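You operate a simulated robot arm through the tools that you are given. There is no shell and no other tool.

Carry out the task below with a simulated robot arm. There is one attempt and no reset: what you move stays moved.

TASK
Redo the shelf screw that the controller shows as NOT OK.
Fine: reset key, dial to the value on the yellow card, one run on that screw alone; driver back in its holder, dial off.

Only the result counts: the job must be done as asked and must still hold three seconds after the hand-in. Knocking over, shifting, dropping, spilling or breaking anything else fails it.

THE ROBOT
A 7-joint arm with a two-finger parallel gripper, fixed in place. Base frame: the origin is at the foot of the arm, x ahead of it, y to its left, z up. Units: m, degrees, N and s.
With the tool pointing down near the work surface it reaches from about 0.24 to 0.68 m from the base axis. Its first joint turns from -66.0 to 66.0 degrees. Payload 2.4 kg.
Tool frame: the origin (TCP) lies between the finger pads and is the grasp point; the fingertips stand 0.03 m ahead of it; z points along the fingers, y is the line along which they close. The gripper opens to 0.094 m. The fingers are 0.028 m wide and 0.01 m thick; the gripper's body (0.05 by 0.096 m) begins 0.055 m behind the TCP.
Orientation is that of the tool frame in the base frame, as a unit quaternion [w, x, y, z]. With the fingers straight down and closing along the base's y, the tool's x points along the base's -x, its y along +y and its z along -z.

THE INTERFACE
- The arm moves only by the tool servo_tool. Its argument "series" is a list that holds one entry, the list of rows, each a list of 6 numbers: the shift along the base's x, y, z in units of 40 mm (1.0 is 40 mm), then the turn, a rotation vector about the base's x, y, z in units of 8 degrees (1.0 is 8 degrees). In form: [[[x, y, z, rx, ry, rz], ...]]. A call has 1 to 20 rows; each row shifts and turns the commanded pose from where the row before left it. "fingers" is the finger opening in m, from 0 to 0.094, set as the call begins (left out, the last holds). A call with a number of a shift or a turn outside -1 to 1 is refused whole. Rows are played at 5 a second. More than 0.05 m and 8.6 degrees between two rows, or a gripper value outside its range, and nothing of the call is played. Where a pose cannot be reached the arm comes as near as it can. A force on the tool above 60 N (or 10 N above the force at the start of the call, whichever is more), or a blocked arm, ends the call early, and 0.2 s more pass. The fingers move at their own pace (about 0.153 m/s each) and stop on an object; they squeeze with about 36 N. The grip force told is the motor's: it shows also when the fingers shut on nothing. Time passes only in rows, and 0.2 s behind the last, so rows that do not move let the fingers close. The reply holds the time, the measured pose of the TCP, the force on the tool along the base axes, the opening and the grip force, in the units named above and with some noise, with the torque about the TCP (base axes, N m) and any sound that the robot's microphone picked up.
- Cameras (640 x 400 px; columns grow to the right, rows downward): "scene" is fixed at [0.0447, 0.4892, 1.4616]; the picture's right is [-0.70, -0.72, 0.00], its down [-0.37, 0.36, -0.86] and it looks along [0.61, -0.60, -0.52] (base axes); focal length 366 px, centre (320, 200). "wrist" rides on the gripper at [0.076, 0.014, -0.102] in the tool frame; the picture's right is [-0.18, 0.98, 0.00], its down [-0.75, -0.14, -0.64] and it looks along [-0.63, -0.12, 0.77] (tool axes); focal length 243 px, centre (320, 200).
- camera(camera): a new picture of that camera. It takes no simulated time.
- locate(camera, pixels): there is no depth. For up to 12 entries [column, row, z] of the newest picture of that camera ("zoom" is the newest enlarged one), the place [x, y] in the base frame at which the ray of that pixel passes the height z, good to about 0.003 m, but the place of the scene camera against the robot may be out by one fixed shift of up to 0.025 m in any direction. It takes no simulated time.
- inspect(camera, box): a new picture of the part [left, top, right, bottom] of that camera's present view, enlarged. It takes no simulated time.
- hand_in(): hands the job in; it is judged then, once.

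Unless the task says otherwise, let go and move clear before handing in.

The tools are called as a command line: name --argument value ..., lists and objects as JSON in quotes. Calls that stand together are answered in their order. servo_tool: Moves the arm, as the interface text tells. Its arguments: {"type":"object","properties":{"series":{"type":"array"},"fingers":{"type":"number"}},"required":["series"]} The other tools are called the same way: camera (camera) takes a picture; locate (camera, pixels) gives the place at which the rays of pixels pass given heights; inspect (camera, box) takes an enlarged picture of a part of a camera's view; hand_in () hands the job in.

At the start:

```text
t: 0.0
position: [0.3774, -0.0374, 1.2141]
orientation: [0.0, 0.0, 1.0, 0.0]
wrist_force: [0.7, -1.5, -0.3]
torque: [0.03, -0.01, 0.03]
grip_width: 0.0942
grip_force: 0.1
```

scene: 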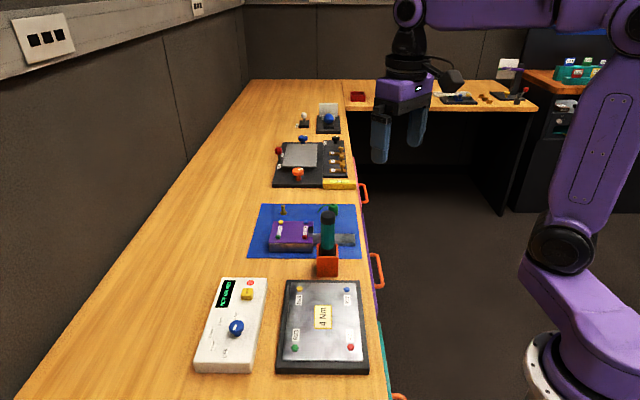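
wrist: 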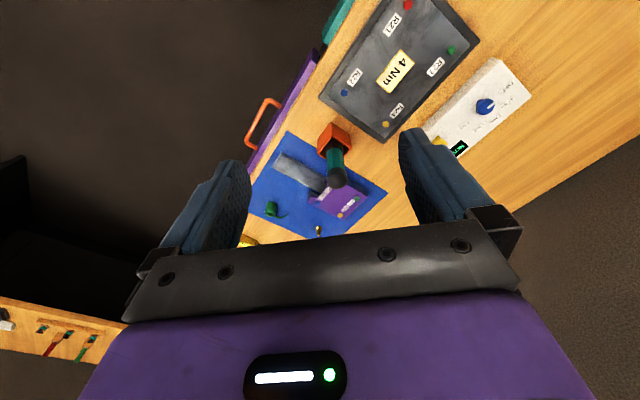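

The scene picture shows a white controller (about px 232,325), a metal shelf with four screws and a yellow card "4 Nm" (px 323,317), and a driver in an orange holder (px 328,245). I'll enlarge these areas first.

inspect --camera "scene" --box '[180, 260, 290, 390]'

inspect --camera "scene" --box '[265, 265, 385, 385]'

inspect --camera "scene" --box '[240, 180, 380, 290]'

inspect --camera "wrist" --box '[300, 0, 540, 190]'

inspect --camera "scene" --box '[265, 90, 385, 200]'

```text
3.08 times, centred on (235, 325) of scene
```

zoom: 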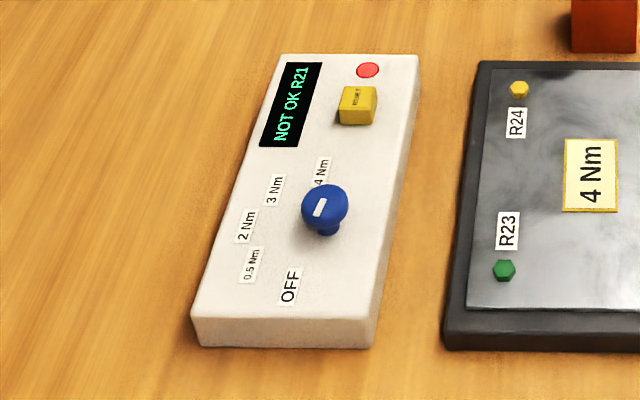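

```text
3.33 times, centred on (325, 325) of scene
```

zoom: 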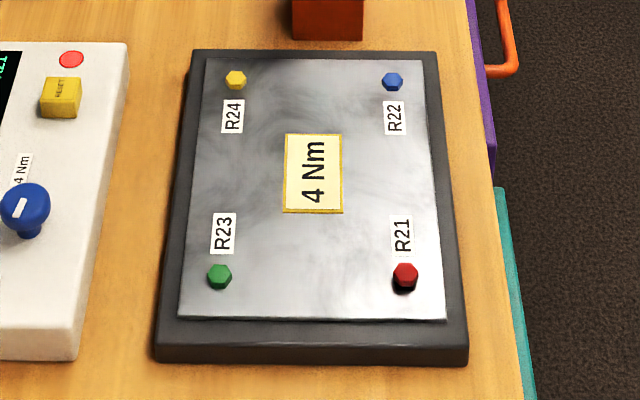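

```text
3.64 times, centred on (310, 235) of scene
```

zoom: 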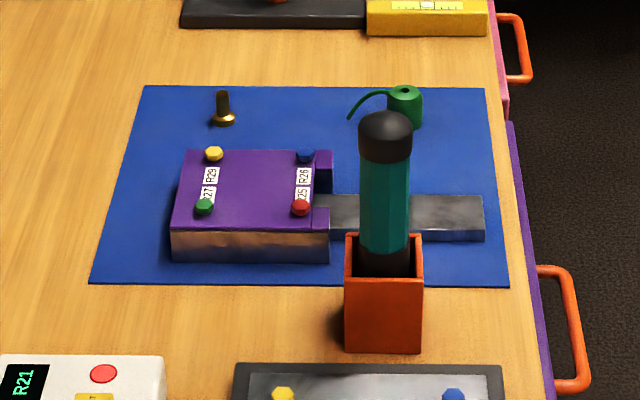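

```text
2.11 times, centred on (420, 95) of wrist
```

zoom: 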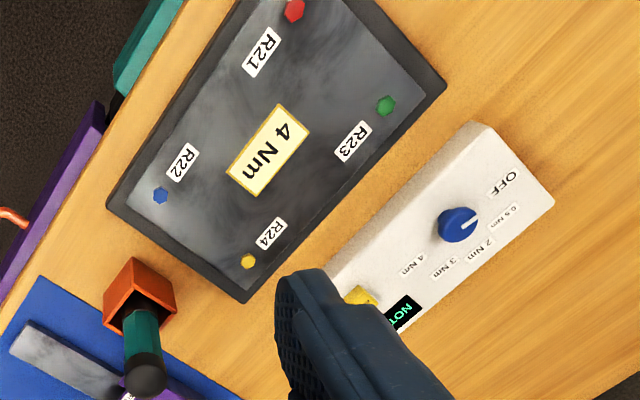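

```text
3.64 times, centred on (325, 145) of scene
```

zoom: 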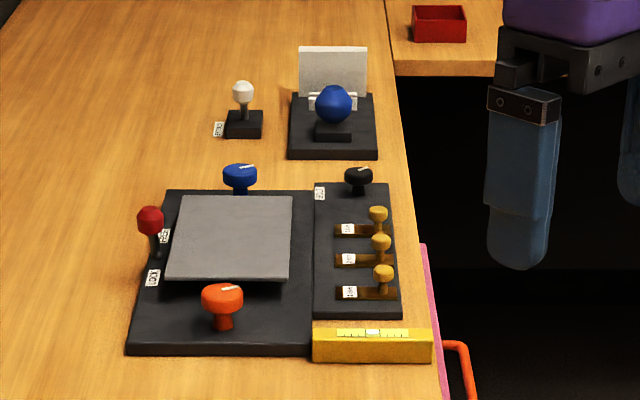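

R21 (red, zoomed at 405,275) is the NOT OK screw, and the card reads 4 Nm. I'll get rough positions by comparing both cameras at about bench height before moving.

camera --camera "scene"

camera --camera "wrist"

locate --camera "scene" --pixels '[[323, 317, 0.82], [351, 347, 0.82], [295, 348, 0.82], [299, 289, 0.82], [347, 290, 0.82], [237, 327, 0.84], [247, 294, 0.83], [328, 272, 0.8], [328, 216, 0.95], [369, 372, 0.8], [277, 373, 0.8]]'

locate --camera "wrist" --pixels '[[396, 72, 0.82], [408, 5, 0.82], [451, 50, 0.82], [386, 124, 0.82], [344, 93, 0.82], [486, 106, 0.84], [440, 141, 0.83], [336, 180, 0.95], [334, 138, 0.86]]'

```text
taken
```

scene: 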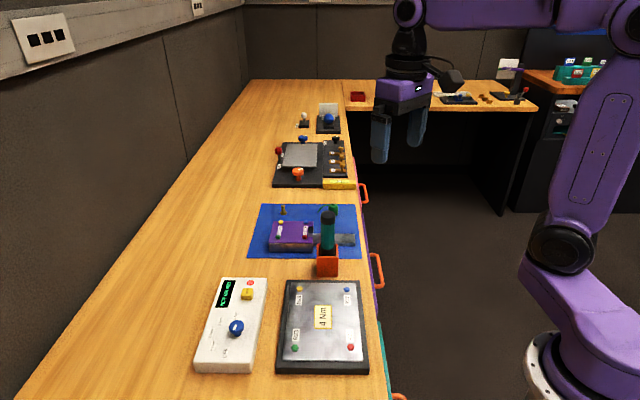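

```text
taken
```

wrist: 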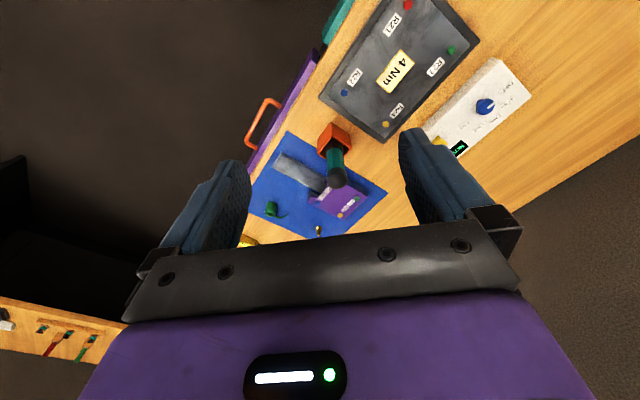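

```text
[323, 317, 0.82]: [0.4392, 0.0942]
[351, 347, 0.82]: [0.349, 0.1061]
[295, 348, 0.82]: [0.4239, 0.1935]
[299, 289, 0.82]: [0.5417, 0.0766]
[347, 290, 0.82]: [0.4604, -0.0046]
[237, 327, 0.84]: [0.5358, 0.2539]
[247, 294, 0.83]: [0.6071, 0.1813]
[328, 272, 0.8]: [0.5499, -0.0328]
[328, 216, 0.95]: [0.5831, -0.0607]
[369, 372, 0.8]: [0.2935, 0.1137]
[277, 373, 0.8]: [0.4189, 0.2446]
```

```text
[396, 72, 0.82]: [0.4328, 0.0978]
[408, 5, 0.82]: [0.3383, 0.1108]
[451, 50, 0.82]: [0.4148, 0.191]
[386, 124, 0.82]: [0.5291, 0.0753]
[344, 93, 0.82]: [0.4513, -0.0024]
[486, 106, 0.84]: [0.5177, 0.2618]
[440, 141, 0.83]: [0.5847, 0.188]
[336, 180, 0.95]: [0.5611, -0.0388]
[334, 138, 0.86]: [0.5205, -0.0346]
```

The cameras agree on the layout: the bench runs at 45° to the base, shelf surface at z≈0.82, R21 near (0.338, 0.111), the dial near (0.52, 0.26) and the driver near (0.55, -0.04). I'll move the wrist camera to hover over the controller, to read the dial and key from closer.

servo_tool --series '[[[-0.105, 0.81, -0.3, 0, 0, 0], [-0.105, 0.81, -0.3, 0, 0, 0], [-0.105, 0.81, -0.3, 0, 0, 0], [-0.105, 0.81, -0.3, 0, 0, 0], [-0.105, 0.81, -0.3, 0, 0, 0], [-0.105, 0.81, -0.3, 0, 0, 0], [-0.105, 0.81, -0.3, 0, 0, 0], [-0.105, 0.81, -0.3, 0, 0, 0], [-0.105, 0.81, -0.3, 0, 0, 0], [-0.105, 0.81, -0.3, 0, 0, 0]]]' --fingers 0.094

```text
t: 2.2
position: [0.338, 0.2856, 1.0929]
orientation: [0.0, 0.002, 1.0, 0.0]
wrist_force: [0.0, -0.2, 0.4]
torque: [0.01, 0.02, 0.01]
grip_width: 0.0939
grip_force: 0.0
```

The arm reached (0.338, 0.286, 1.093) without contact. Next I take wrist and scene pictures.

camera --camera "wrist"

camera --camera "scene"

```text
taken
```

wrist: 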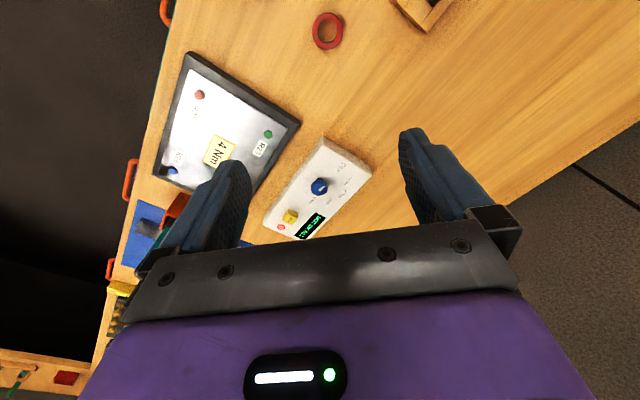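

```text
taken
```

scene: 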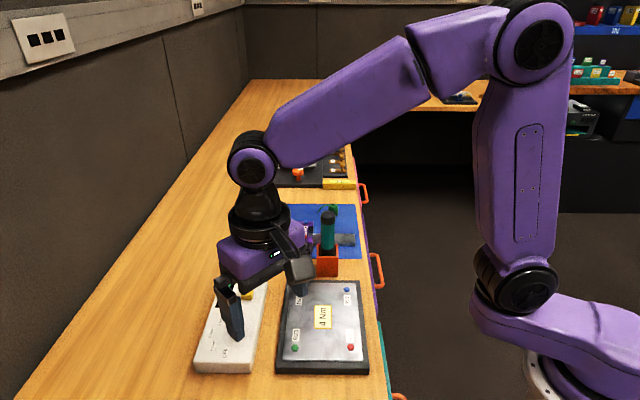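

The wrist picture shows the controller at (318,190), with the blue dial at (319,187) and the yellow key at (290,217). I'll enlarge it and locate the key points.

inspect --camera "wrist" --box '[250, 130, 380, 245]'

inspect --camera "wrist" --box '[290, 140, 375, 210]'

inspect --camera "wrist" --box '[150, 50, 300, 200]'

locate --camera "wrist" --pixels '[[319, 185, 0.85], [290, 216, 0.84], [280, 227, 0.83], [199, 94, 0.82], [269, 134, 0.82], [220, 150, 0.82], [330, 137, 0.83], [371, 170, 0.83]]'

```text
3.48 times, centred on (315, 188) of wrist
```

zoom: 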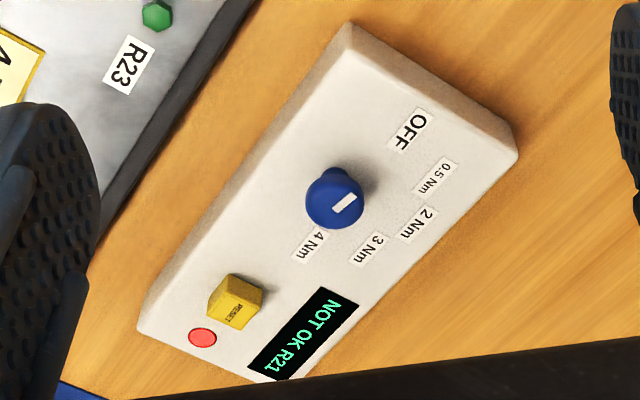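

```text
5.71 times, centred on (332, 175) of wrist
```

zoom: 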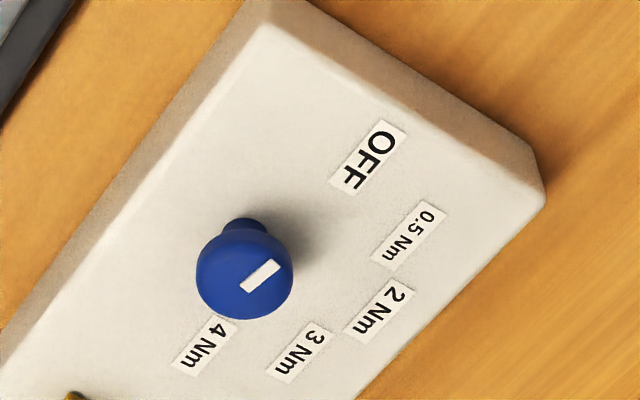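

```text
2.67 times, centred on (225, 125) of wrist
```

zoom: 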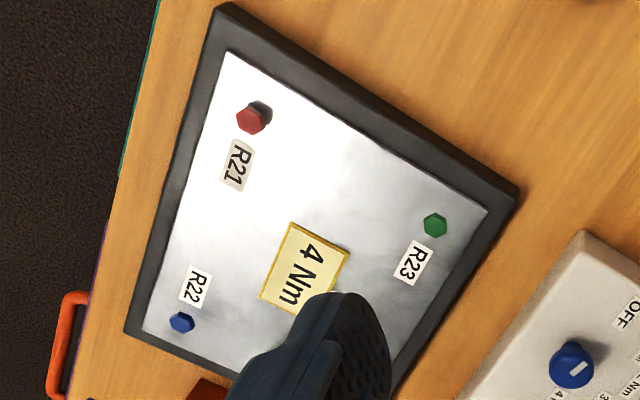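

```text
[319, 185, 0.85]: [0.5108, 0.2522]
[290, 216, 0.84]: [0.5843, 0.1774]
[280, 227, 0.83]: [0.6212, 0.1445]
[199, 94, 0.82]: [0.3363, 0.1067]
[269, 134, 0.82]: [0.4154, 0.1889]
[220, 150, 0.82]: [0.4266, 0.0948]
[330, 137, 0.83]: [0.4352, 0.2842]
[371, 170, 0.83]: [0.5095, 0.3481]
```

The dial pointer (white mark in the zoom at 262,275) points towards OFF, and the values run clockwise OFF→0.5→2→3→4. I'll go lower for a more exact view of the knob and key.

servo_tool --series '[[[0.3, -0.03, -0.7, 0, 0, 0], [0.3, -0.03, -0.7, 0, 0, 0], [0.3, -0.03, -0.7, 0, 0, 0], [0.3, -0.03, -0.7, 0, 0, 0]]]'

camera --camera "wrist"

inspect --camera "wrist" --box '[240, 90, 400, 240]'

```text
t: 3.2
position: [0.3834, 0.2824, 0.9816]
orientation: [0.0, 0.0, 1.0, 0.0]
wrist_force: [0.4, 1.3, -0.9]
torque: [-0.04, -0.01, -0.04]
grip_width: 0.094
grip_force: 0.0
```

```text
taken
```

wrist: 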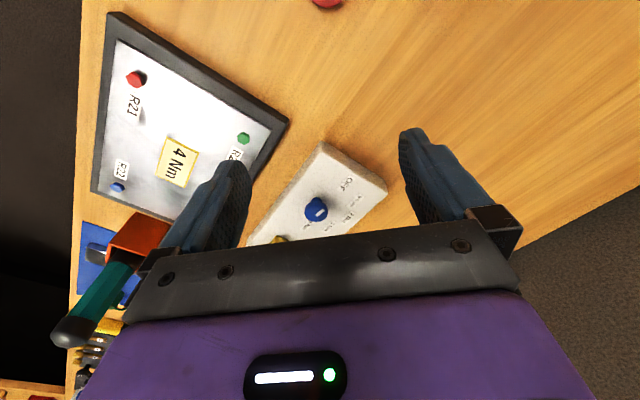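

```text
2.67 times, centred on (320, 165) of wrist
```

zoom: 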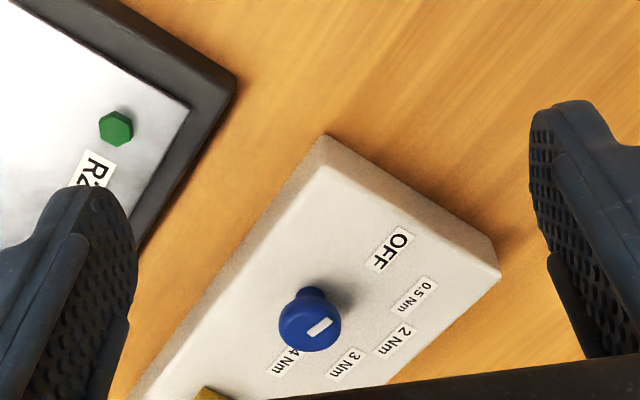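

The dial is now at (316,209), just above the gripper body's edge. I'll enlarge around the dial and labels and locate them at several heights.

inspect --camera "wrist" --box '[270, 165, 390, 240]'

locate --camera "wrist" --pixels '[[348, 183, 0.834], [357, 201, 0.834], [350, 217, 0.834], [331, 227, 0.834], [311, 225, 0.834], [316, 198, 0.834], [316, 211, 0.865], [316, 211, 0.855], [325, 142, 0.834], [387, 192, 0.834], [386, 192, 0.8], [321, 141, 0.8]]'

```text
5.33 times, centred on (330, 202) of wrist
```

zoom: 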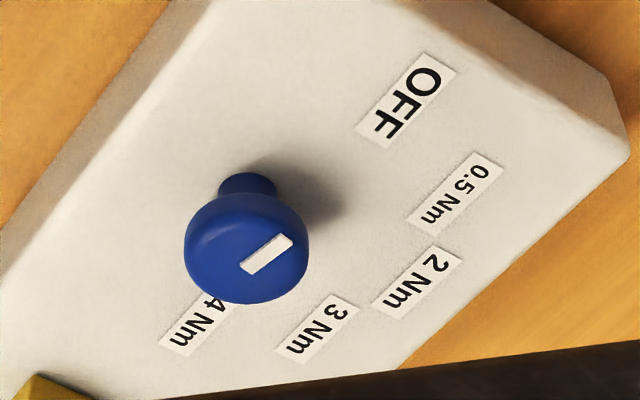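

```text
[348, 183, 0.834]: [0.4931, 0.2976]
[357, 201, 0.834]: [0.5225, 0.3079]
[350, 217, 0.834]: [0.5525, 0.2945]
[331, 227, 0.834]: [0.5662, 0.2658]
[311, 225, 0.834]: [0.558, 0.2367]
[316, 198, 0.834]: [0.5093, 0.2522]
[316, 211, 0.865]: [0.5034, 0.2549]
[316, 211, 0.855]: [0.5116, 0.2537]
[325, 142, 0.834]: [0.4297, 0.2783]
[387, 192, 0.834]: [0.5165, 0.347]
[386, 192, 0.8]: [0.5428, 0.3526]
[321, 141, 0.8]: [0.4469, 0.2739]
```

I'll locate the label centres in this enlarged picture (OFF at 406,100 through 4 Nm at 198,320), plus the stem base and pointer ends, to get the dial's geometry.

locate --camera "zoom" --pixels '[[406, 100, 0.834], [455, 190, 0.834], [416, 283, 0.834], [317, 328, 0.834], [198, 320, 0.834], [247, 185, 0.834], [248, 250, 0.87], [248, 250, 0.86], [290, 239, 0.87], [243, 269, 0.87], [290, 239, 0.86], [243, 269, 0.86]]'

```text
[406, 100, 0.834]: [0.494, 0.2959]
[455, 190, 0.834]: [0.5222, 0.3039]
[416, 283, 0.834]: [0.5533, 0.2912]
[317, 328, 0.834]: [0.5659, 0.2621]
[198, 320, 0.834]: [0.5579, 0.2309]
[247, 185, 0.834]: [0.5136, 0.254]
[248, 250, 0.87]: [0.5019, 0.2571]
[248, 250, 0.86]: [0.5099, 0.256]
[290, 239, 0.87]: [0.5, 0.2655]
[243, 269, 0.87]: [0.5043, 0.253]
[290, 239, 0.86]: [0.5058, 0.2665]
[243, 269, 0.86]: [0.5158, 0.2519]
```

The labels fit a circle centred on (0.5195, 0.2565) with OFF at about 124° and 4 Nm at about −35°, so the dial must turn about 158–160° clockwise. Next I move to see the reset key clearly.

servo_tool --series '[[[0.45, -0.49, 0, 0, 0, 0], [0.45, -0.49, 0, 0, 0, 0], [0.45, -0.49, 0, 0, 0, 0], [0.45, -0.49, 0, 0, 0, 0]]]'

camera --camera "wrist"

inspect --camera "wrist" --box '[250, 130, 390, 240]'

```text
t: 4.2
position: [0.4569, 0.2025, 0.981]
orientation: [0.0, 0.0, 1.0, 0.0]
wrist_force: [1.0, 0.0, 0.3]
torque: [-0.02, 0.03, -0.02]
grip_width: 0.094
grip_force: 0.1
```

```text
taken
```

wrist: 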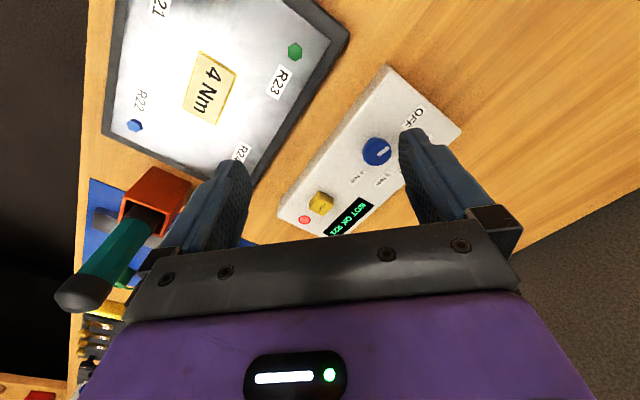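

```text
3.64 times, centred on (320, 185) of wrist
```

zoom: 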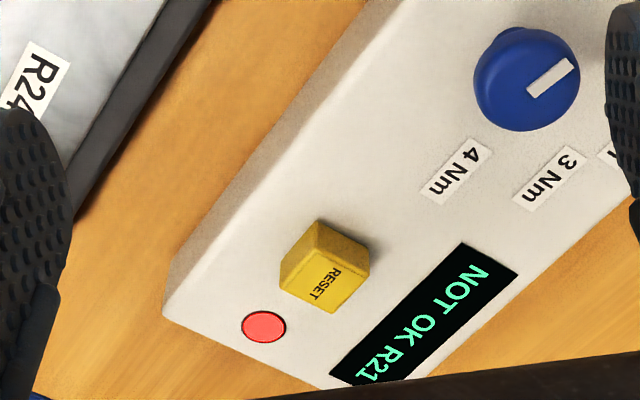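

The reset key's top is at zoom (325,280), with the red lamp beside it. I'll locate these for the press position.

locate --camera "zoom" --pixels '[[325, 280, 0.85], [325, 280, 0.845], [325, 280, 0.84], [263, 326, 0.834], [527, 80, 0.853], [463, 173, 0.834], [545, 180, 0.834], [283, 256, 0.85], [312, 221, 0.85], [368, 270, 0.85], [333, 313, 0.85], [320, 262, 0.834]]'

inspect --camera "wrist" --box '[50, 150, 210, 320]'

inspect --camera "scene" --box '[280, 180, 380, 290]'

```text
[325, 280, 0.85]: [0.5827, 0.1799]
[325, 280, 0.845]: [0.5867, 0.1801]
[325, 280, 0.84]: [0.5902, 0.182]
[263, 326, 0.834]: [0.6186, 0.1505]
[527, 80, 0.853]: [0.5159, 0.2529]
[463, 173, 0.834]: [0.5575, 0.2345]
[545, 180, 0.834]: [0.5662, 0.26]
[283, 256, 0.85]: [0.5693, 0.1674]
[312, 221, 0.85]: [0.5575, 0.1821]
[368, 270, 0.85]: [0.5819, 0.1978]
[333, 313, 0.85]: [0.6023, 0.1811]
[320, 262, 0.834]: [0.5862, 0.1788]
```

```text
2.35 times, centred on (130, 235) of wrist
```

zoom: 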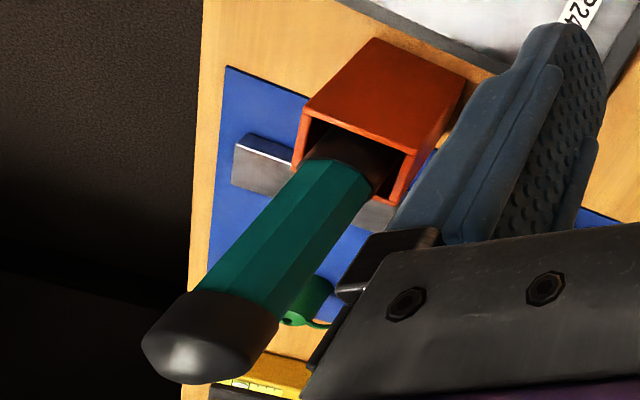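

```text
3.64 times, centred on (330, 235) of scene
```

zoom: 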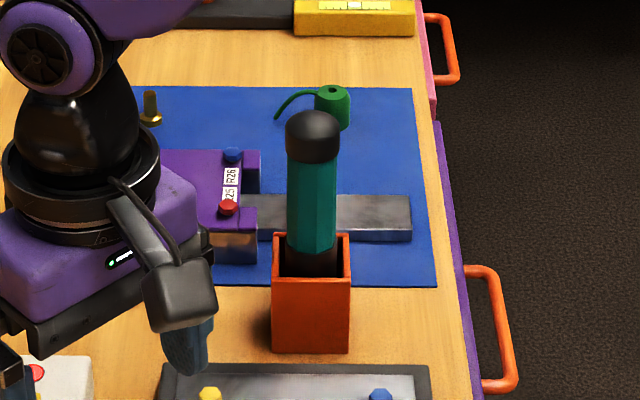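

The key top is centred near (0.585, 0.180) at z≈0.85. I'll shut the fingers and move above it, stopping with the tips about 4 cm over the key.

servo_tool --series '[[[0.8, -0.14, 0, 0, 0, 0], [0.8, -0.14, 0, 0, 0, 0], [0.8, -0.14, 0, 0, 0, 0], [0.8, -0.14, 0, 0, 0, 0], [0, 0, -0.7, 0, 0, 0], [0, 0, -0.7, 0, 0, 0], [0, 0, 0, 0, 0, 0]]]' --fingers 0.0

camera --camera "wrist"

camera --camera "scene"

```text
t: 5.8
position: [0.5853, 0.1813, 0.9267]
orientation: [-0.001, 0.0, 1.0, 0.0]
wrist_force: [-0.3, 0.2, -0.2]
torque: [0.02, 0.01, -0.01]
grip_width: 0.0002
grip_force: 33.3
```

```text
taken
```

wrist: 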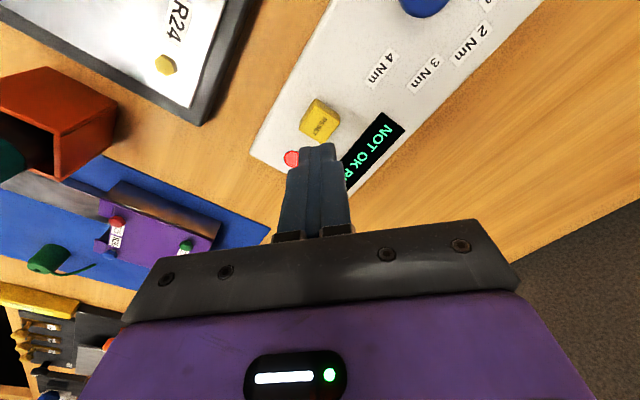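

```text
taken
```

scene: 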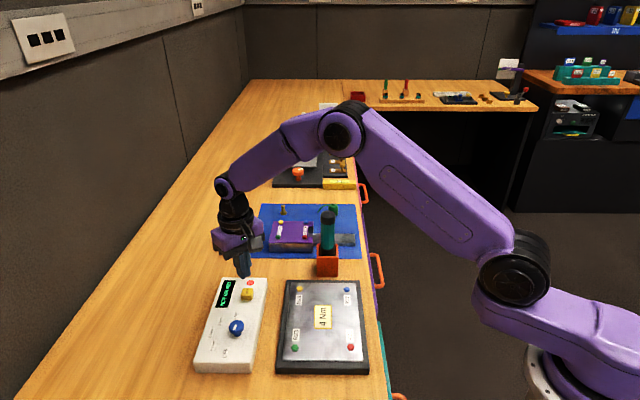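

The fingers are shut at z 0.927 and the key now shows at wrist (321,118), ahead of the tips (318,148). I'll locate it from this angle to check the lateral position.

inspect --camera "wrist" --box '[270, 80, 370, 170]'

locate --camera "wrist" --pixels '[[319, 122, 0.85], [319, 122, 0.845], [321, 115, 0.834], [319, 146, 0.9], [291, 158, 0.834], [319, 122, 0.855]]'

```text
4.44 times, centred on (320, 125) of wrist
```

zoom: 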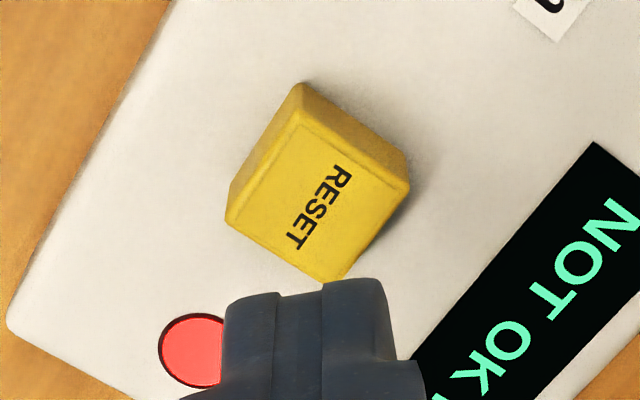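

```text
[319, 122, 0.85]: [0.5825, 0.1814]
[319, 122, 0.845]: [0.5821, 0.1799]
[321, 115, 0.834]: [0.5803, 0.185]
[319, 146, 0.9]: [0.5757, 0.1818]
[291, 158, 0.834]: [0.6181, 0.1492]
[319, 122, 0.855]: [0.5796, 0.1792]
```

From this angle the key's top centre comes out at about (0.586, 0.181), directly under the tips. I'll descend to about 1 cm above it, then go in small steps.

servo_tool --series '[[[0.0, 0, -0.45, 0, 0, 0], [0, 0, -0.45, 0, 0, 0], [0, 0, -0.1, 0, 0, 0], [0, 0, -0.05, 0, 0, 0], [0, 0, -0.05, 0, 0, 0], [0, 0, 0, 0, 0, 0]]]'

inspect --camera "wrist" --box '[250, 80, 390, 190]'

inspect --camera "scene" --box '[190, 230, 290, 330]'

```text
t: 7.2
position: [0.583, 0.1801, 0.8823]
orientation: [0.0, 0.0, 1.0, 0.0]
wrist_force: [-0.4, 0.2, 0.3]
torque: [0.02, 0.0, -0.01]
grip_width: 0.0
grip_force: 32.6
```

```text
3.64 times, centred on (320, 135) of wrist
```

zoom: 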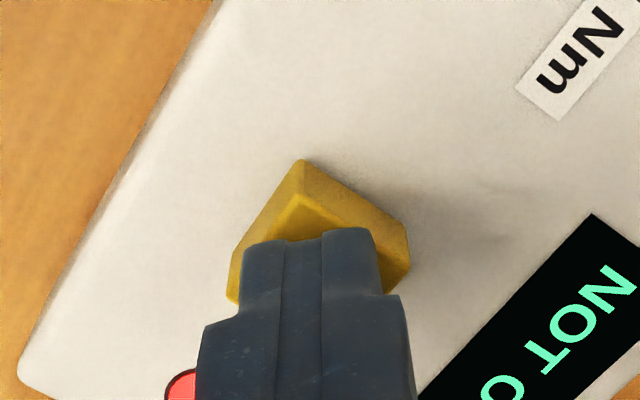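

```text
4.00 times, centred on (240, 280) of scene
```

zoom: 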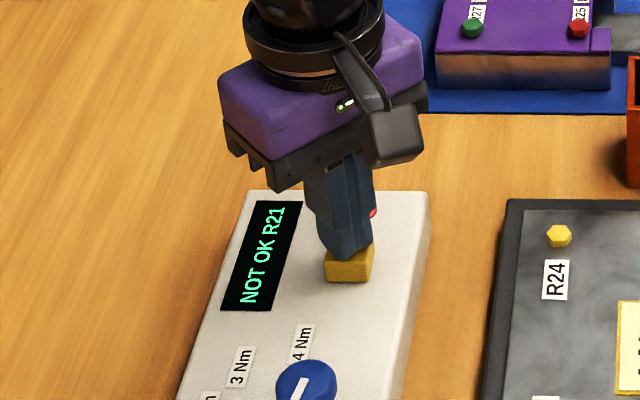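

The tips are just over the key (z 0.852) with no force yet. I'll press on in 2 mm steps.

servo_tool --series '[[[0.0, 0, -0.05, 0, 0, 0], [0, 0, -0.05, 0, 0, 0], [0, 0, -0.05, 0, 0, 0]]]'

inspect --camera "scene" --box '[190, 230, 290, 330]'

```text
t: 8.0
position: [0.5836, 0.1807, 0.8765]
orientation: [-0.001, 0.0, 1.0, 0.0]
wrist_force: [-1.3, -2.2, 5.7]
torque: [-0.09, 0.06, -0.01]
grip_width: 0.0003
grip_force: 32.3
heard: click
```

```text
4.00 times, centred on (240, 280) of scene
```

zoom: 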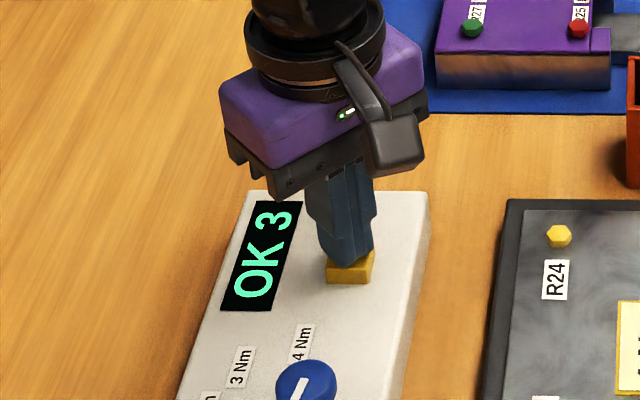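

A click was heard and the display now reads "OK 3", so the reset is done. I'll lift off and check where the wall is before turning the wrist over the dial.

servo_tool --series '[[[0.0, 0, 0.2, 0, 0, 0], [0, 0, 0.5, 0, 0, 0], [0, 0, 0.8, 0, 0, 0], [0, 0, 0.8, 0, 0, 0], [0, 0, 0.3, 0, 0, 0]]]'

camera --camera "scene"

locate --camera "scene" --pixels '[[100, 300, 0.8], [130, 253, 0.8], [180, 175, 0.8]]'

inspect --camera "scene" --box '[180, 260, 290, 390]'

```text
t: 9.2
position: [0.5817, 0.1814, 0.9791]
orientation: [0.0, 0.0, 1.0, 0.001]
wrist_force: [-0.4, -0.4, -0.3]
torque: [-0.02, 0.04, 0.02]
grip_width: 0.0
grip_force: 33.3
```

```text
taken
```

scene: 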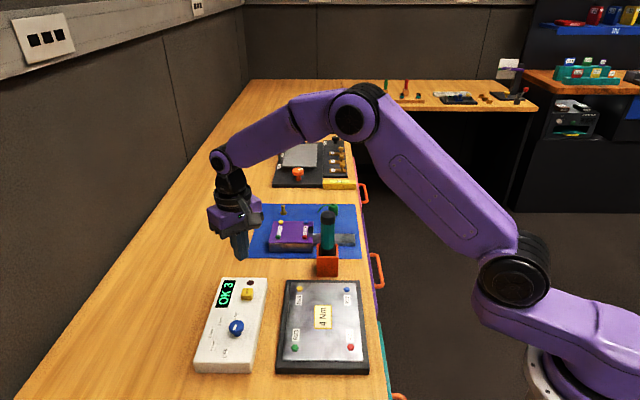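

```text
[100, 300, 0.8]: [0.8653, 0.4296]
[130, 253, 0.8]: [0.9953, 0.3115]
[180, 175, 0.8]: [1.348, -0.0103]
```

```text
3.08 times, centred on (235, 325) of scene
```

zoom: 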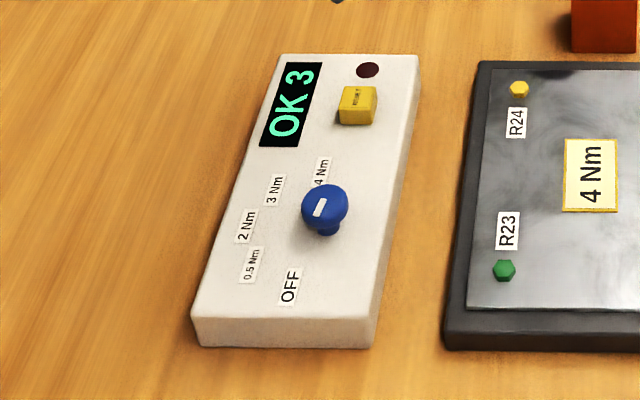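

The lamp is off and the wall is well away. I'll open the fingers, move above the dial, and turn the wrist +80° about z to see whether it follows.

servo_tool --series '[[[-0.158, 0.185, 0, 0, 0, 1.0], [-0.158, 0.185, 0, 0, 0, 1.0], [-0.158, 0.185, 0, 0, 0, 1.0], [-0.158, 0.185, 0, 0, 0, 1.0], [-0.158, 0.185, 0, 0, 0, 1.0], [-0.158, 0.185, 0, 0, 0, 1.0], [-0.158, 0.185, 0, 0, 0, 1.0], [-0.158, 0.185, 0, 0, 0, 1.0], [-0.158, 0.185, 0, 0, 0, 1.0], [-0.158, 0.185, 0, 0, 0, 1.0], [0, 0, 0, 0, 0, 0]]]' --fingers 0.06

camera --camera "wrist"

camera --camera "scene"

```text
t: 11.6
position: [0.5206, 0.2549, 0.9787]
orientation: [-0.001, -0.644, 0.765, -0.001]
wrist_force: [0.1, 0.0, 0.5]
torque: [0.0, -0.01, -0.01]
grip_width: 0.0599
grip_force: 0.1
```

```text
taken
```

wrist: 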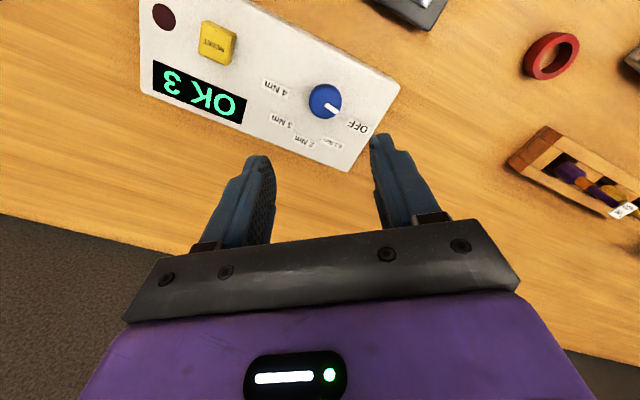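

```text
taken
```

scene: 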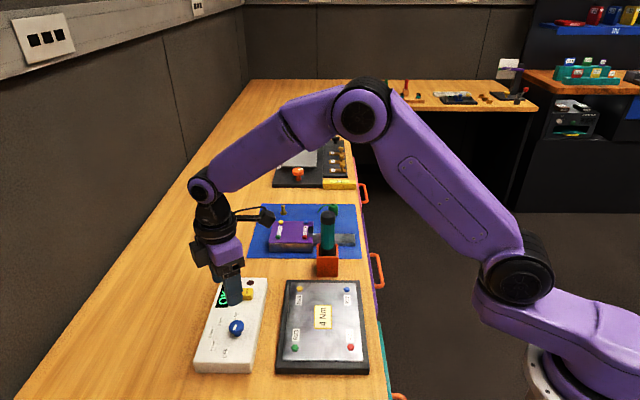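

The wrist followed fully to +80°, and the dial appears at wrist (325,100) between the open fingers. I'll enlarge it and locate the knob from this side.

inspect --camera "wrist" --box '[250, 50, 410, 180]'

locate --camera "zoom" --pixels '[[320, 210, 0.853]]'

```text
3.08 times, centred on (330, 115) of wrist
```

zoom: 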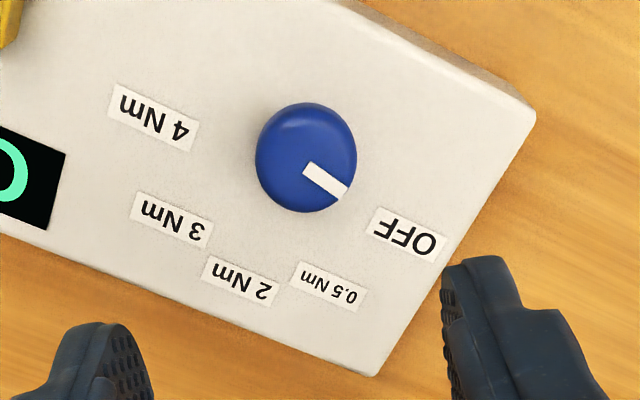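

```text
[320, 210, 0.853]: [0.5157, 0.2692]
```

The pointer clearly aims at OFF. I'll locate the cap centre and labels in this zoom.

locate --camera "zoom" --pixels '[[307, 160, 0.853], [307, 160, 0.86], [307, 150, 0.834], [408, 234, 0.834], [330, 285, 0.834], [241, 281, 0.834], [171, 220, 0.834], [154, 118, 0.834], [256, 160, 0.853], [357, 160, 0.853], [305, 168, 0.856], [345, 190, 0.856]]'

```text
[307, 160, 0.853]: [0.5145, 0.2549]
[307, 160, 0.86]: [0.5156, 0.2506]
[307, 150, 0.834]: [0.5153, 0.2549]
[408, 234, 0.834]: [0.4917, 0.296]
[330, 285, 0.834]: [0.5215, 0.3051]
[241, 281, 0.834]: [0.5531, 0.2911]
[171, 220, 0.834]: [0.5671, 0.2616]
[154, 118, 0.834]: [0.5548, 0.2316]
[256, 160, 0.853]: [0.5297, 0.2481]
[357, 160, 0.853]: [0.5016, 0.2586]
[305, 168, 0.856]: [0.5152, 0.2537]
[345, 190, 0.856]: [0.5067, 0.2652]
```

The cap centre comes out near (0.516, 0.254) with a diameter of about 3 cm. I'll centre over it and descend part of the way with the fingers open around the knob, then look again.

servo_tool --series '[[[-0.06, -0.012, -0.5, 0, 0, 0], [-0.055, -0.01, -0.5, 0, 0, 0], [0, 0, -0.5, 0, 0, 0], [0, 0, -0.4, 0, 0, 0], [0, 0, 0, 0, 0, 0]]]'

inspect --camera "wrist" --box '[230, 90, 410, 220]'

locate --camera "zoom" --pixels '[[320, 200, 0.853]]'

inspect --camera "scene" --box '[180, 260, 290, 390]'

```text
t: 12.8
position: [0.5171, 0.2522, 0.9034]
orientation: [0.0, -0.642, 0.767, 0.0]
wrist_force: [-0.2, -0.5, 0.1]
torque: [-0.02, -0.01, 0.05]
grip_width: 0.06
grip_force: 0.1
```

```text
3.08 times, centred on (320, 155) of wrist
```

zoom: 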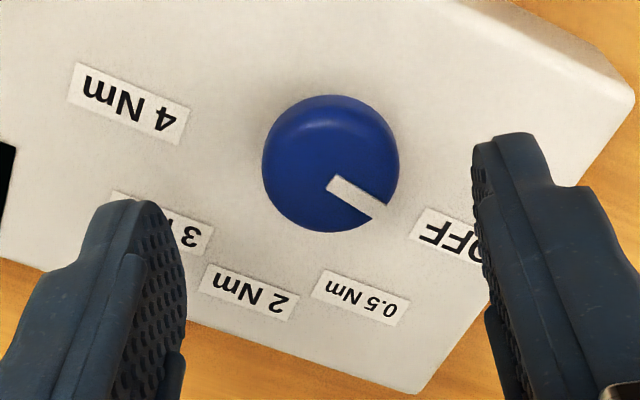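

```text
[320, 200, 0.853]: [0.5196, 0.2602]
```

```text
3.08 times, centred on (235, 325) of scene
```

zoom: 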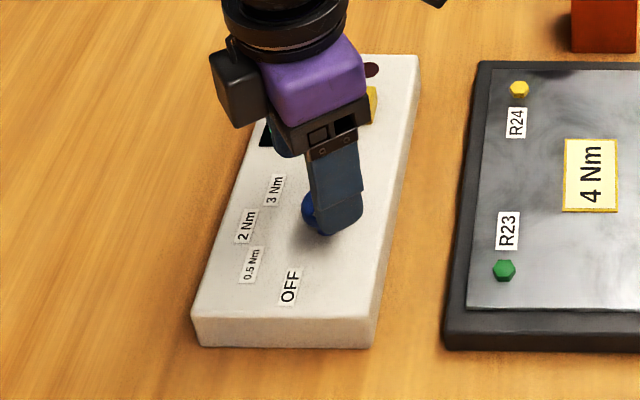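

The knob (zoom centre 331,165) sits about 2.5 mm to the right of the gripper's axis, i.e. towards −x. I'll correct that and lower the tips to about 6 mm over the panel.

servo_tool --series '[[[-0.06, 0.01, -0.3, 0, 0, 0], [0, 0, -0.3, 0, 0, 0], [0, 0, -0.2, 0, 0, 0], [0, 0, 0, 0, 0, 0]]]'

inspect --camera "wrist" --box '[230, 90, 410, 220]'

inspect --camera "scene" --box '[200, 280, 280, 370]'

```text
t: 13.8
position: [0.5148, 0.2532, 0.8715]
orientation: [0.0, -0.643, 0.766, 0.0]
wrist_force: [0.0, -0.1, -0.5]
torque: [0.0, -0.05, 0.01]
grip_width: 0.06
grip_force: 0.0
```

```text
3.08 times, centred on (320, 155) of wrist
```

zoom: 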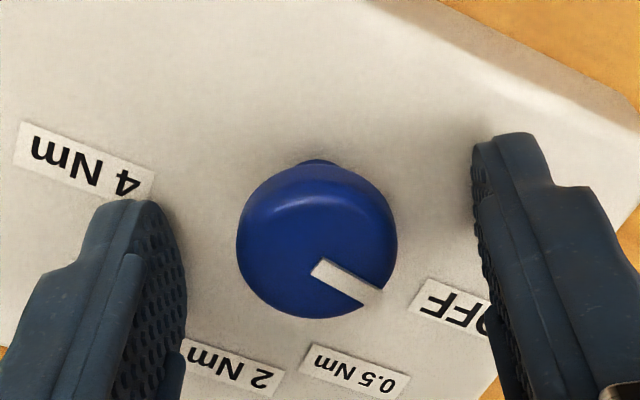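

```text
4.44 times, centred on (240, 325) of scene
```

zoom: 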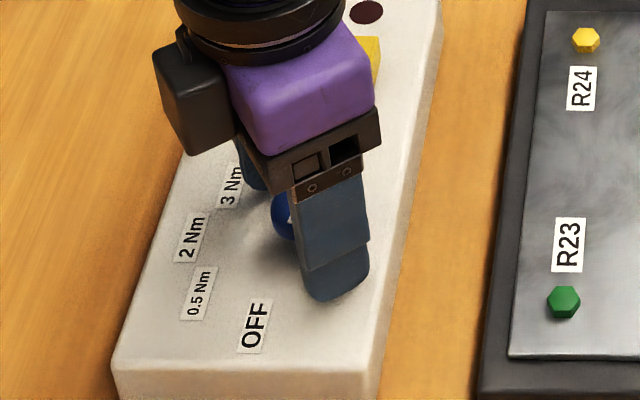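

The knob is now centred (zoom 317,247) between the fingers at z 0.8715. I'll close on it and check forces before turning.

servo_tool --series '[[[0, 0, 0, 0, 0, 0], [0, 0, 0, 0, 0, 0], [0, 0, 0, 0, 0, 0]]]' --fingers 0.0

inspect --camera "wrist" --box '[230, 90, 410, 220]'

```text
t: 14.6
position: [0.5131, 0.2532, 0.8708]
orientation: [-0.001, -0.643, 0.766, 0.0]
wrist_force: [4.4, 1.8, -5.4]
torque: [0.1, -0.14, -0.02]
grip_width: 0.0295
grip_force: 45.1
```

```text
3.08 times, centred on (320, 155) of wrist
```

zoom: 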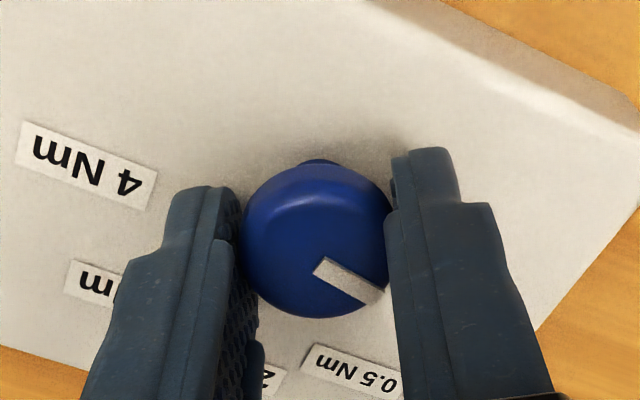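

The fingers hold the knob at 29.5 mm with only small side forces. I'll turn the first 32° clockwise and check that the pointer follows.

servo_tool --series '[[[0.02, 0, 0, 0, 0, -0.5], [0, 0, 0, 0, 0, -0.7], [0, 0, 0, 0, 0, -0.7], [0, 0, 0, 0, 0, -0.7], [0, 0, 0, 0, 0, -0.7], [0, 0, 0, 0, 0, -0.7]]]'

inspect --camera "wrist" --box '[230, 90, 410, 220]'

```text
t: 16.0
position: [0.5148, 0.2534, 0.8719]
orientation: [-0.002, -0.406, 0.914, 0.0]
wrist_force: [-0.6, -7.4, 3.4]
torque: [-0.33, 0.18, 0.03]
grip_width: 0.0293
grip_force: 44.3
```

```text
3.08 times, centred on (320, 155) of wrist
```

zoom: 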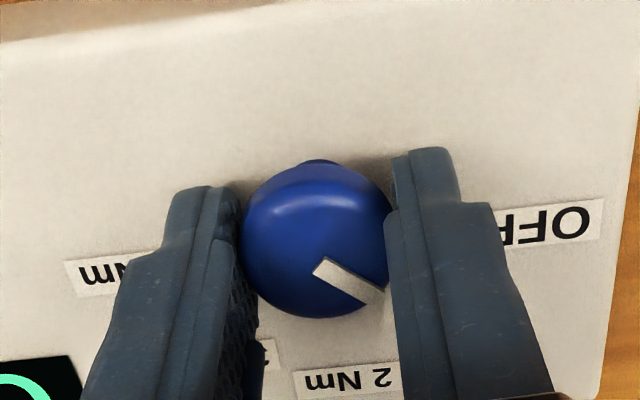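

The knob turns with the fingers (the pointer stays fixed in the grip while the panel rotated by 32°). I'll continue clockwise.

servo_tool --series '[[[0, 0, 0, 0, 0, -0.8], [0, 0, 0, 0, 0, -0.8], [0, 0, 0, 0, 0, -0.8], [0, 0, 0, 0, 0, -0.8], [0, 0, 0, 0, 0, -0.8], [0, 0, 0, 0, 0, -0.8], [0, 0, 0, 0, 0, -0.8], [0, 0, 0, 0, 0, -0.8], [0, 0, 0, 0, 0, -0.8], [0, 0, 0, 0, 0, -0.8]]]'

inspect --camera "wrist" --box '[230, 90, 410, 220]'

camera --camera "scene"

```text
t: 18.2
position: [0.5147, 0.2511, 0.8713]
orientation: [-0.001, 0.142, 0.99, -0.001]
wrist_force: [0.6, -23.2, 7.4]
torque: [-0.47, 0.41, 0.07]
grip_width: 0.0294
grip_force: 45.1
```

```text
3.08 times, centred on (320, 155) of wrist
```

zoom: 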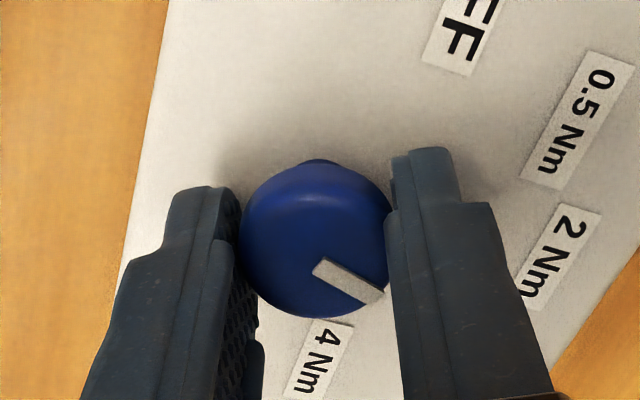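

```text
taken
```

scene: 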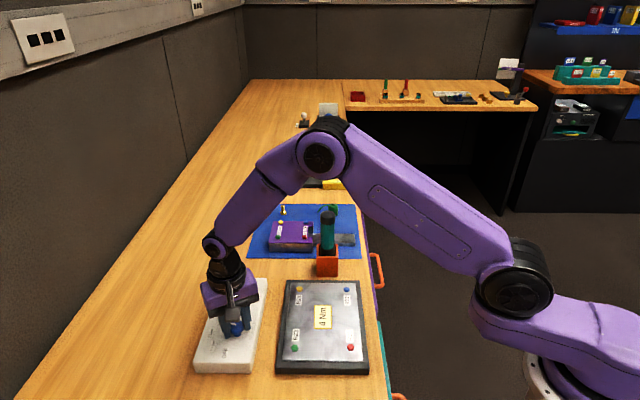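

A side force of −23 N in y shows my turning axis is about 2 mm too far in +y. I'll shift by −2 mm and continue turning.

servo_tool --series '[[[0, -0.05, 0, 0, 0, 0], [0, 0, 0, 0, 0, -0.8], [0, 0, 0, 0, 0, -0.8], [0, 0, 0, 0, 0, -0.8], [0, 0, 0, 0, 0, -0.8]]]'

inspect --camera "wrist" --box '[230, 90, 410, 220]'

```text
t: 19.4
position: [0.5143, 0.2515, 0.8713]
orientation: [0.0, 0.357, 0.934, 0.001]
wrist_force: [4.8, -15.3, -1.4]
torque: [-0.41, -0.28, 0.08]
grip_width: 0.0293
grip_force: 45.2
```

```text
3.08 times, centred on (320, 155) of wrist
```

zoom: 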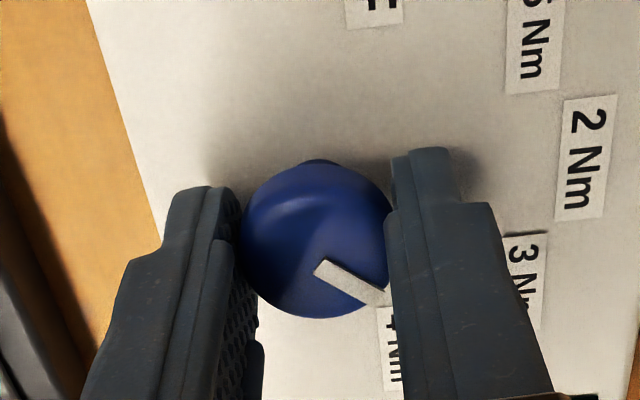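

The knob has turned 122° so far, with the pointer nearing 4 Nm (zoom 395,345). I'll ease the side force and turn about 26° more.

servo_tool --series '[[[0.01, -0.03, 0, 0, 0, 0], [0, 0, 0, 0, 0, -0.8], [0, 0, 0, 0, 0, -0.8], [0, 0, 0, 0, 0, -0.8], [0, 0, 0, 0, 0, -0.8]]]'

inspect --camera "wrist" --box '[230, 90, 410, 240]'

inspect --camera "scene" --box '[200, 270, 290, 370]'

```text
t: 20.6
position: [0.5147, 0.2503, 0.8716]
orientation: [-0.001, 0.554, 0.832, -0.001]
wrist_force: [-0.4, -10.1, 5.1]
torque: [-0.19, 0.14, 0.02]
grip_width: 0.0295
grip_force: 45.2
```

```text
2.67 times, centred on (320, 165) of wrist
```

zoom: 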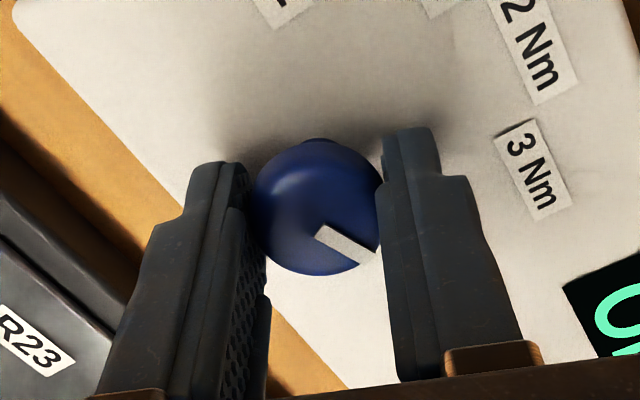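

```text
4.00 times, centred on (245, 320) of scene
```

zoom: 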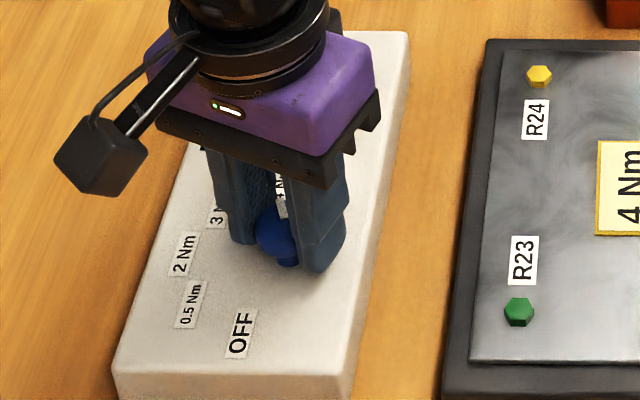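

The knob has turned 147° and the pointer is close to 4 Nm. I'll add 8° more, then open the fingers and lift to read the pointer.

servo_tool --series '[[[0, -0.02, 0, 0, 0, -0.5], [0, 0, 0, 0, 0, -0.5], [0, 0, 0, 0, 0, 0]]]'

servo_tool --series '[[[0, 0, 0, 0, 0, 0], [0, 0, 0, 0, 0, 0], [0, 0, 0.5, 0, 0, 0], [0, 0, 0.8, 0, 0, 0], [0, 0, 0.8, 0, 0, 0], [0, 0, 0.5, 0, 0, 0]]]' --fingers 0.06

inspect --camera "wrist" --box '[230, 50, 410, 200]'

inspect --camera "scene" --box '[190, 270, 280, 370]'

```text
t: 21.4
position: [0.5149, 0.2512, 0.8721]
orientation: [0.0, 0.61, 0.792, 0.0]
wrist_force: [-5.6, -1.1, 6.6]
torque: [-0.15, 0.1, -0.01]
grip_width: 0.0294
grip_force: 45.5
```

```text
t: 22.8
position: [0.5155, 0.2518, 0.9739]
orientation: [0.0, 0.611, 0.792, 0.0]
wrist_force: [0.0, -0.3, 0.5]
torque: [0.0, 0.04, 0.0]
grip_width: 0.0601
grip_force: 0.0
```

```text
2.67 times, centred on (320, 125) of wrist
```

zoom: 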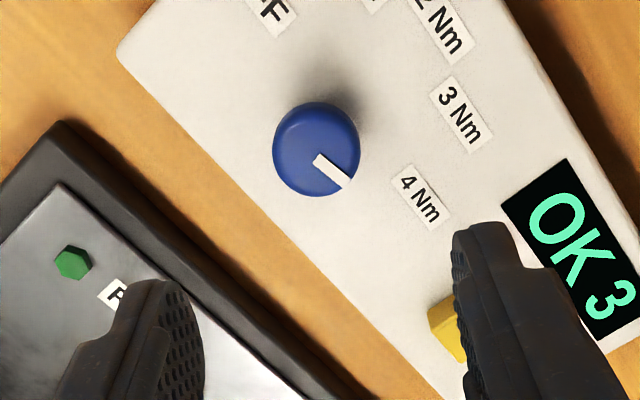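

```text
4.00 times, centred on (235, 320) of scene
```

zoom: 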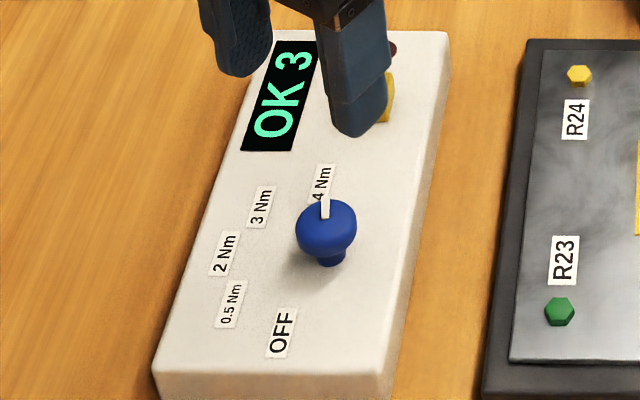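

The pointer (zoom 317,157→347,183) points towards 4 Nm. I'll measure its direction against the label.

inspect --camera "wrist" --box '[280, 70, 390, 150]'

```text
5.00 times, centred on (335, 110) of wrist
```

zoom: 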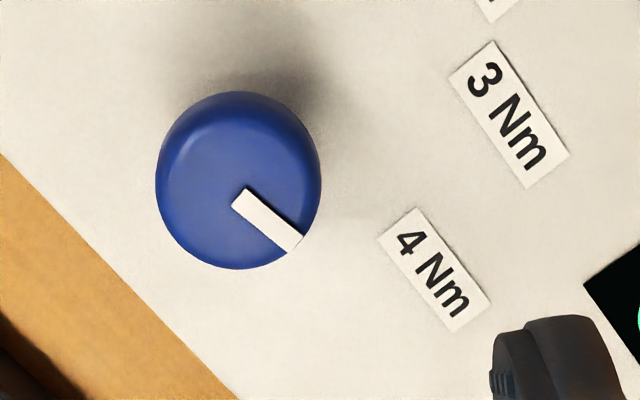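

locate --camera "zoom" --pixels '[[238, 199, 0.856], [296, 244, 0.856], [239, 188, 0.856], [238, 172, 0.834], [434, 270, 0.834], [510, 115, 0.834], [156, 180, 0.848], [321, 180, 0.848]]'

```text
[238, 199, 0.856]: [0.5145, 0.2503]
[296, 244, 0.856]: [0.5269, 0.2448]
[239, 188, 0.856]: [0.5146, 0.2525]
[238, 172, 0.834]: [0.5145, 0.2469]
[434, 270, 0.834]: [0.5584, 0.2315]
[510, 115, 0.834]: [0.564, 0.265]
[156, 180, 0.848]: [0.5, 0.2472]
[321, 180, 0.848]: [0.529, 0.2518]
```

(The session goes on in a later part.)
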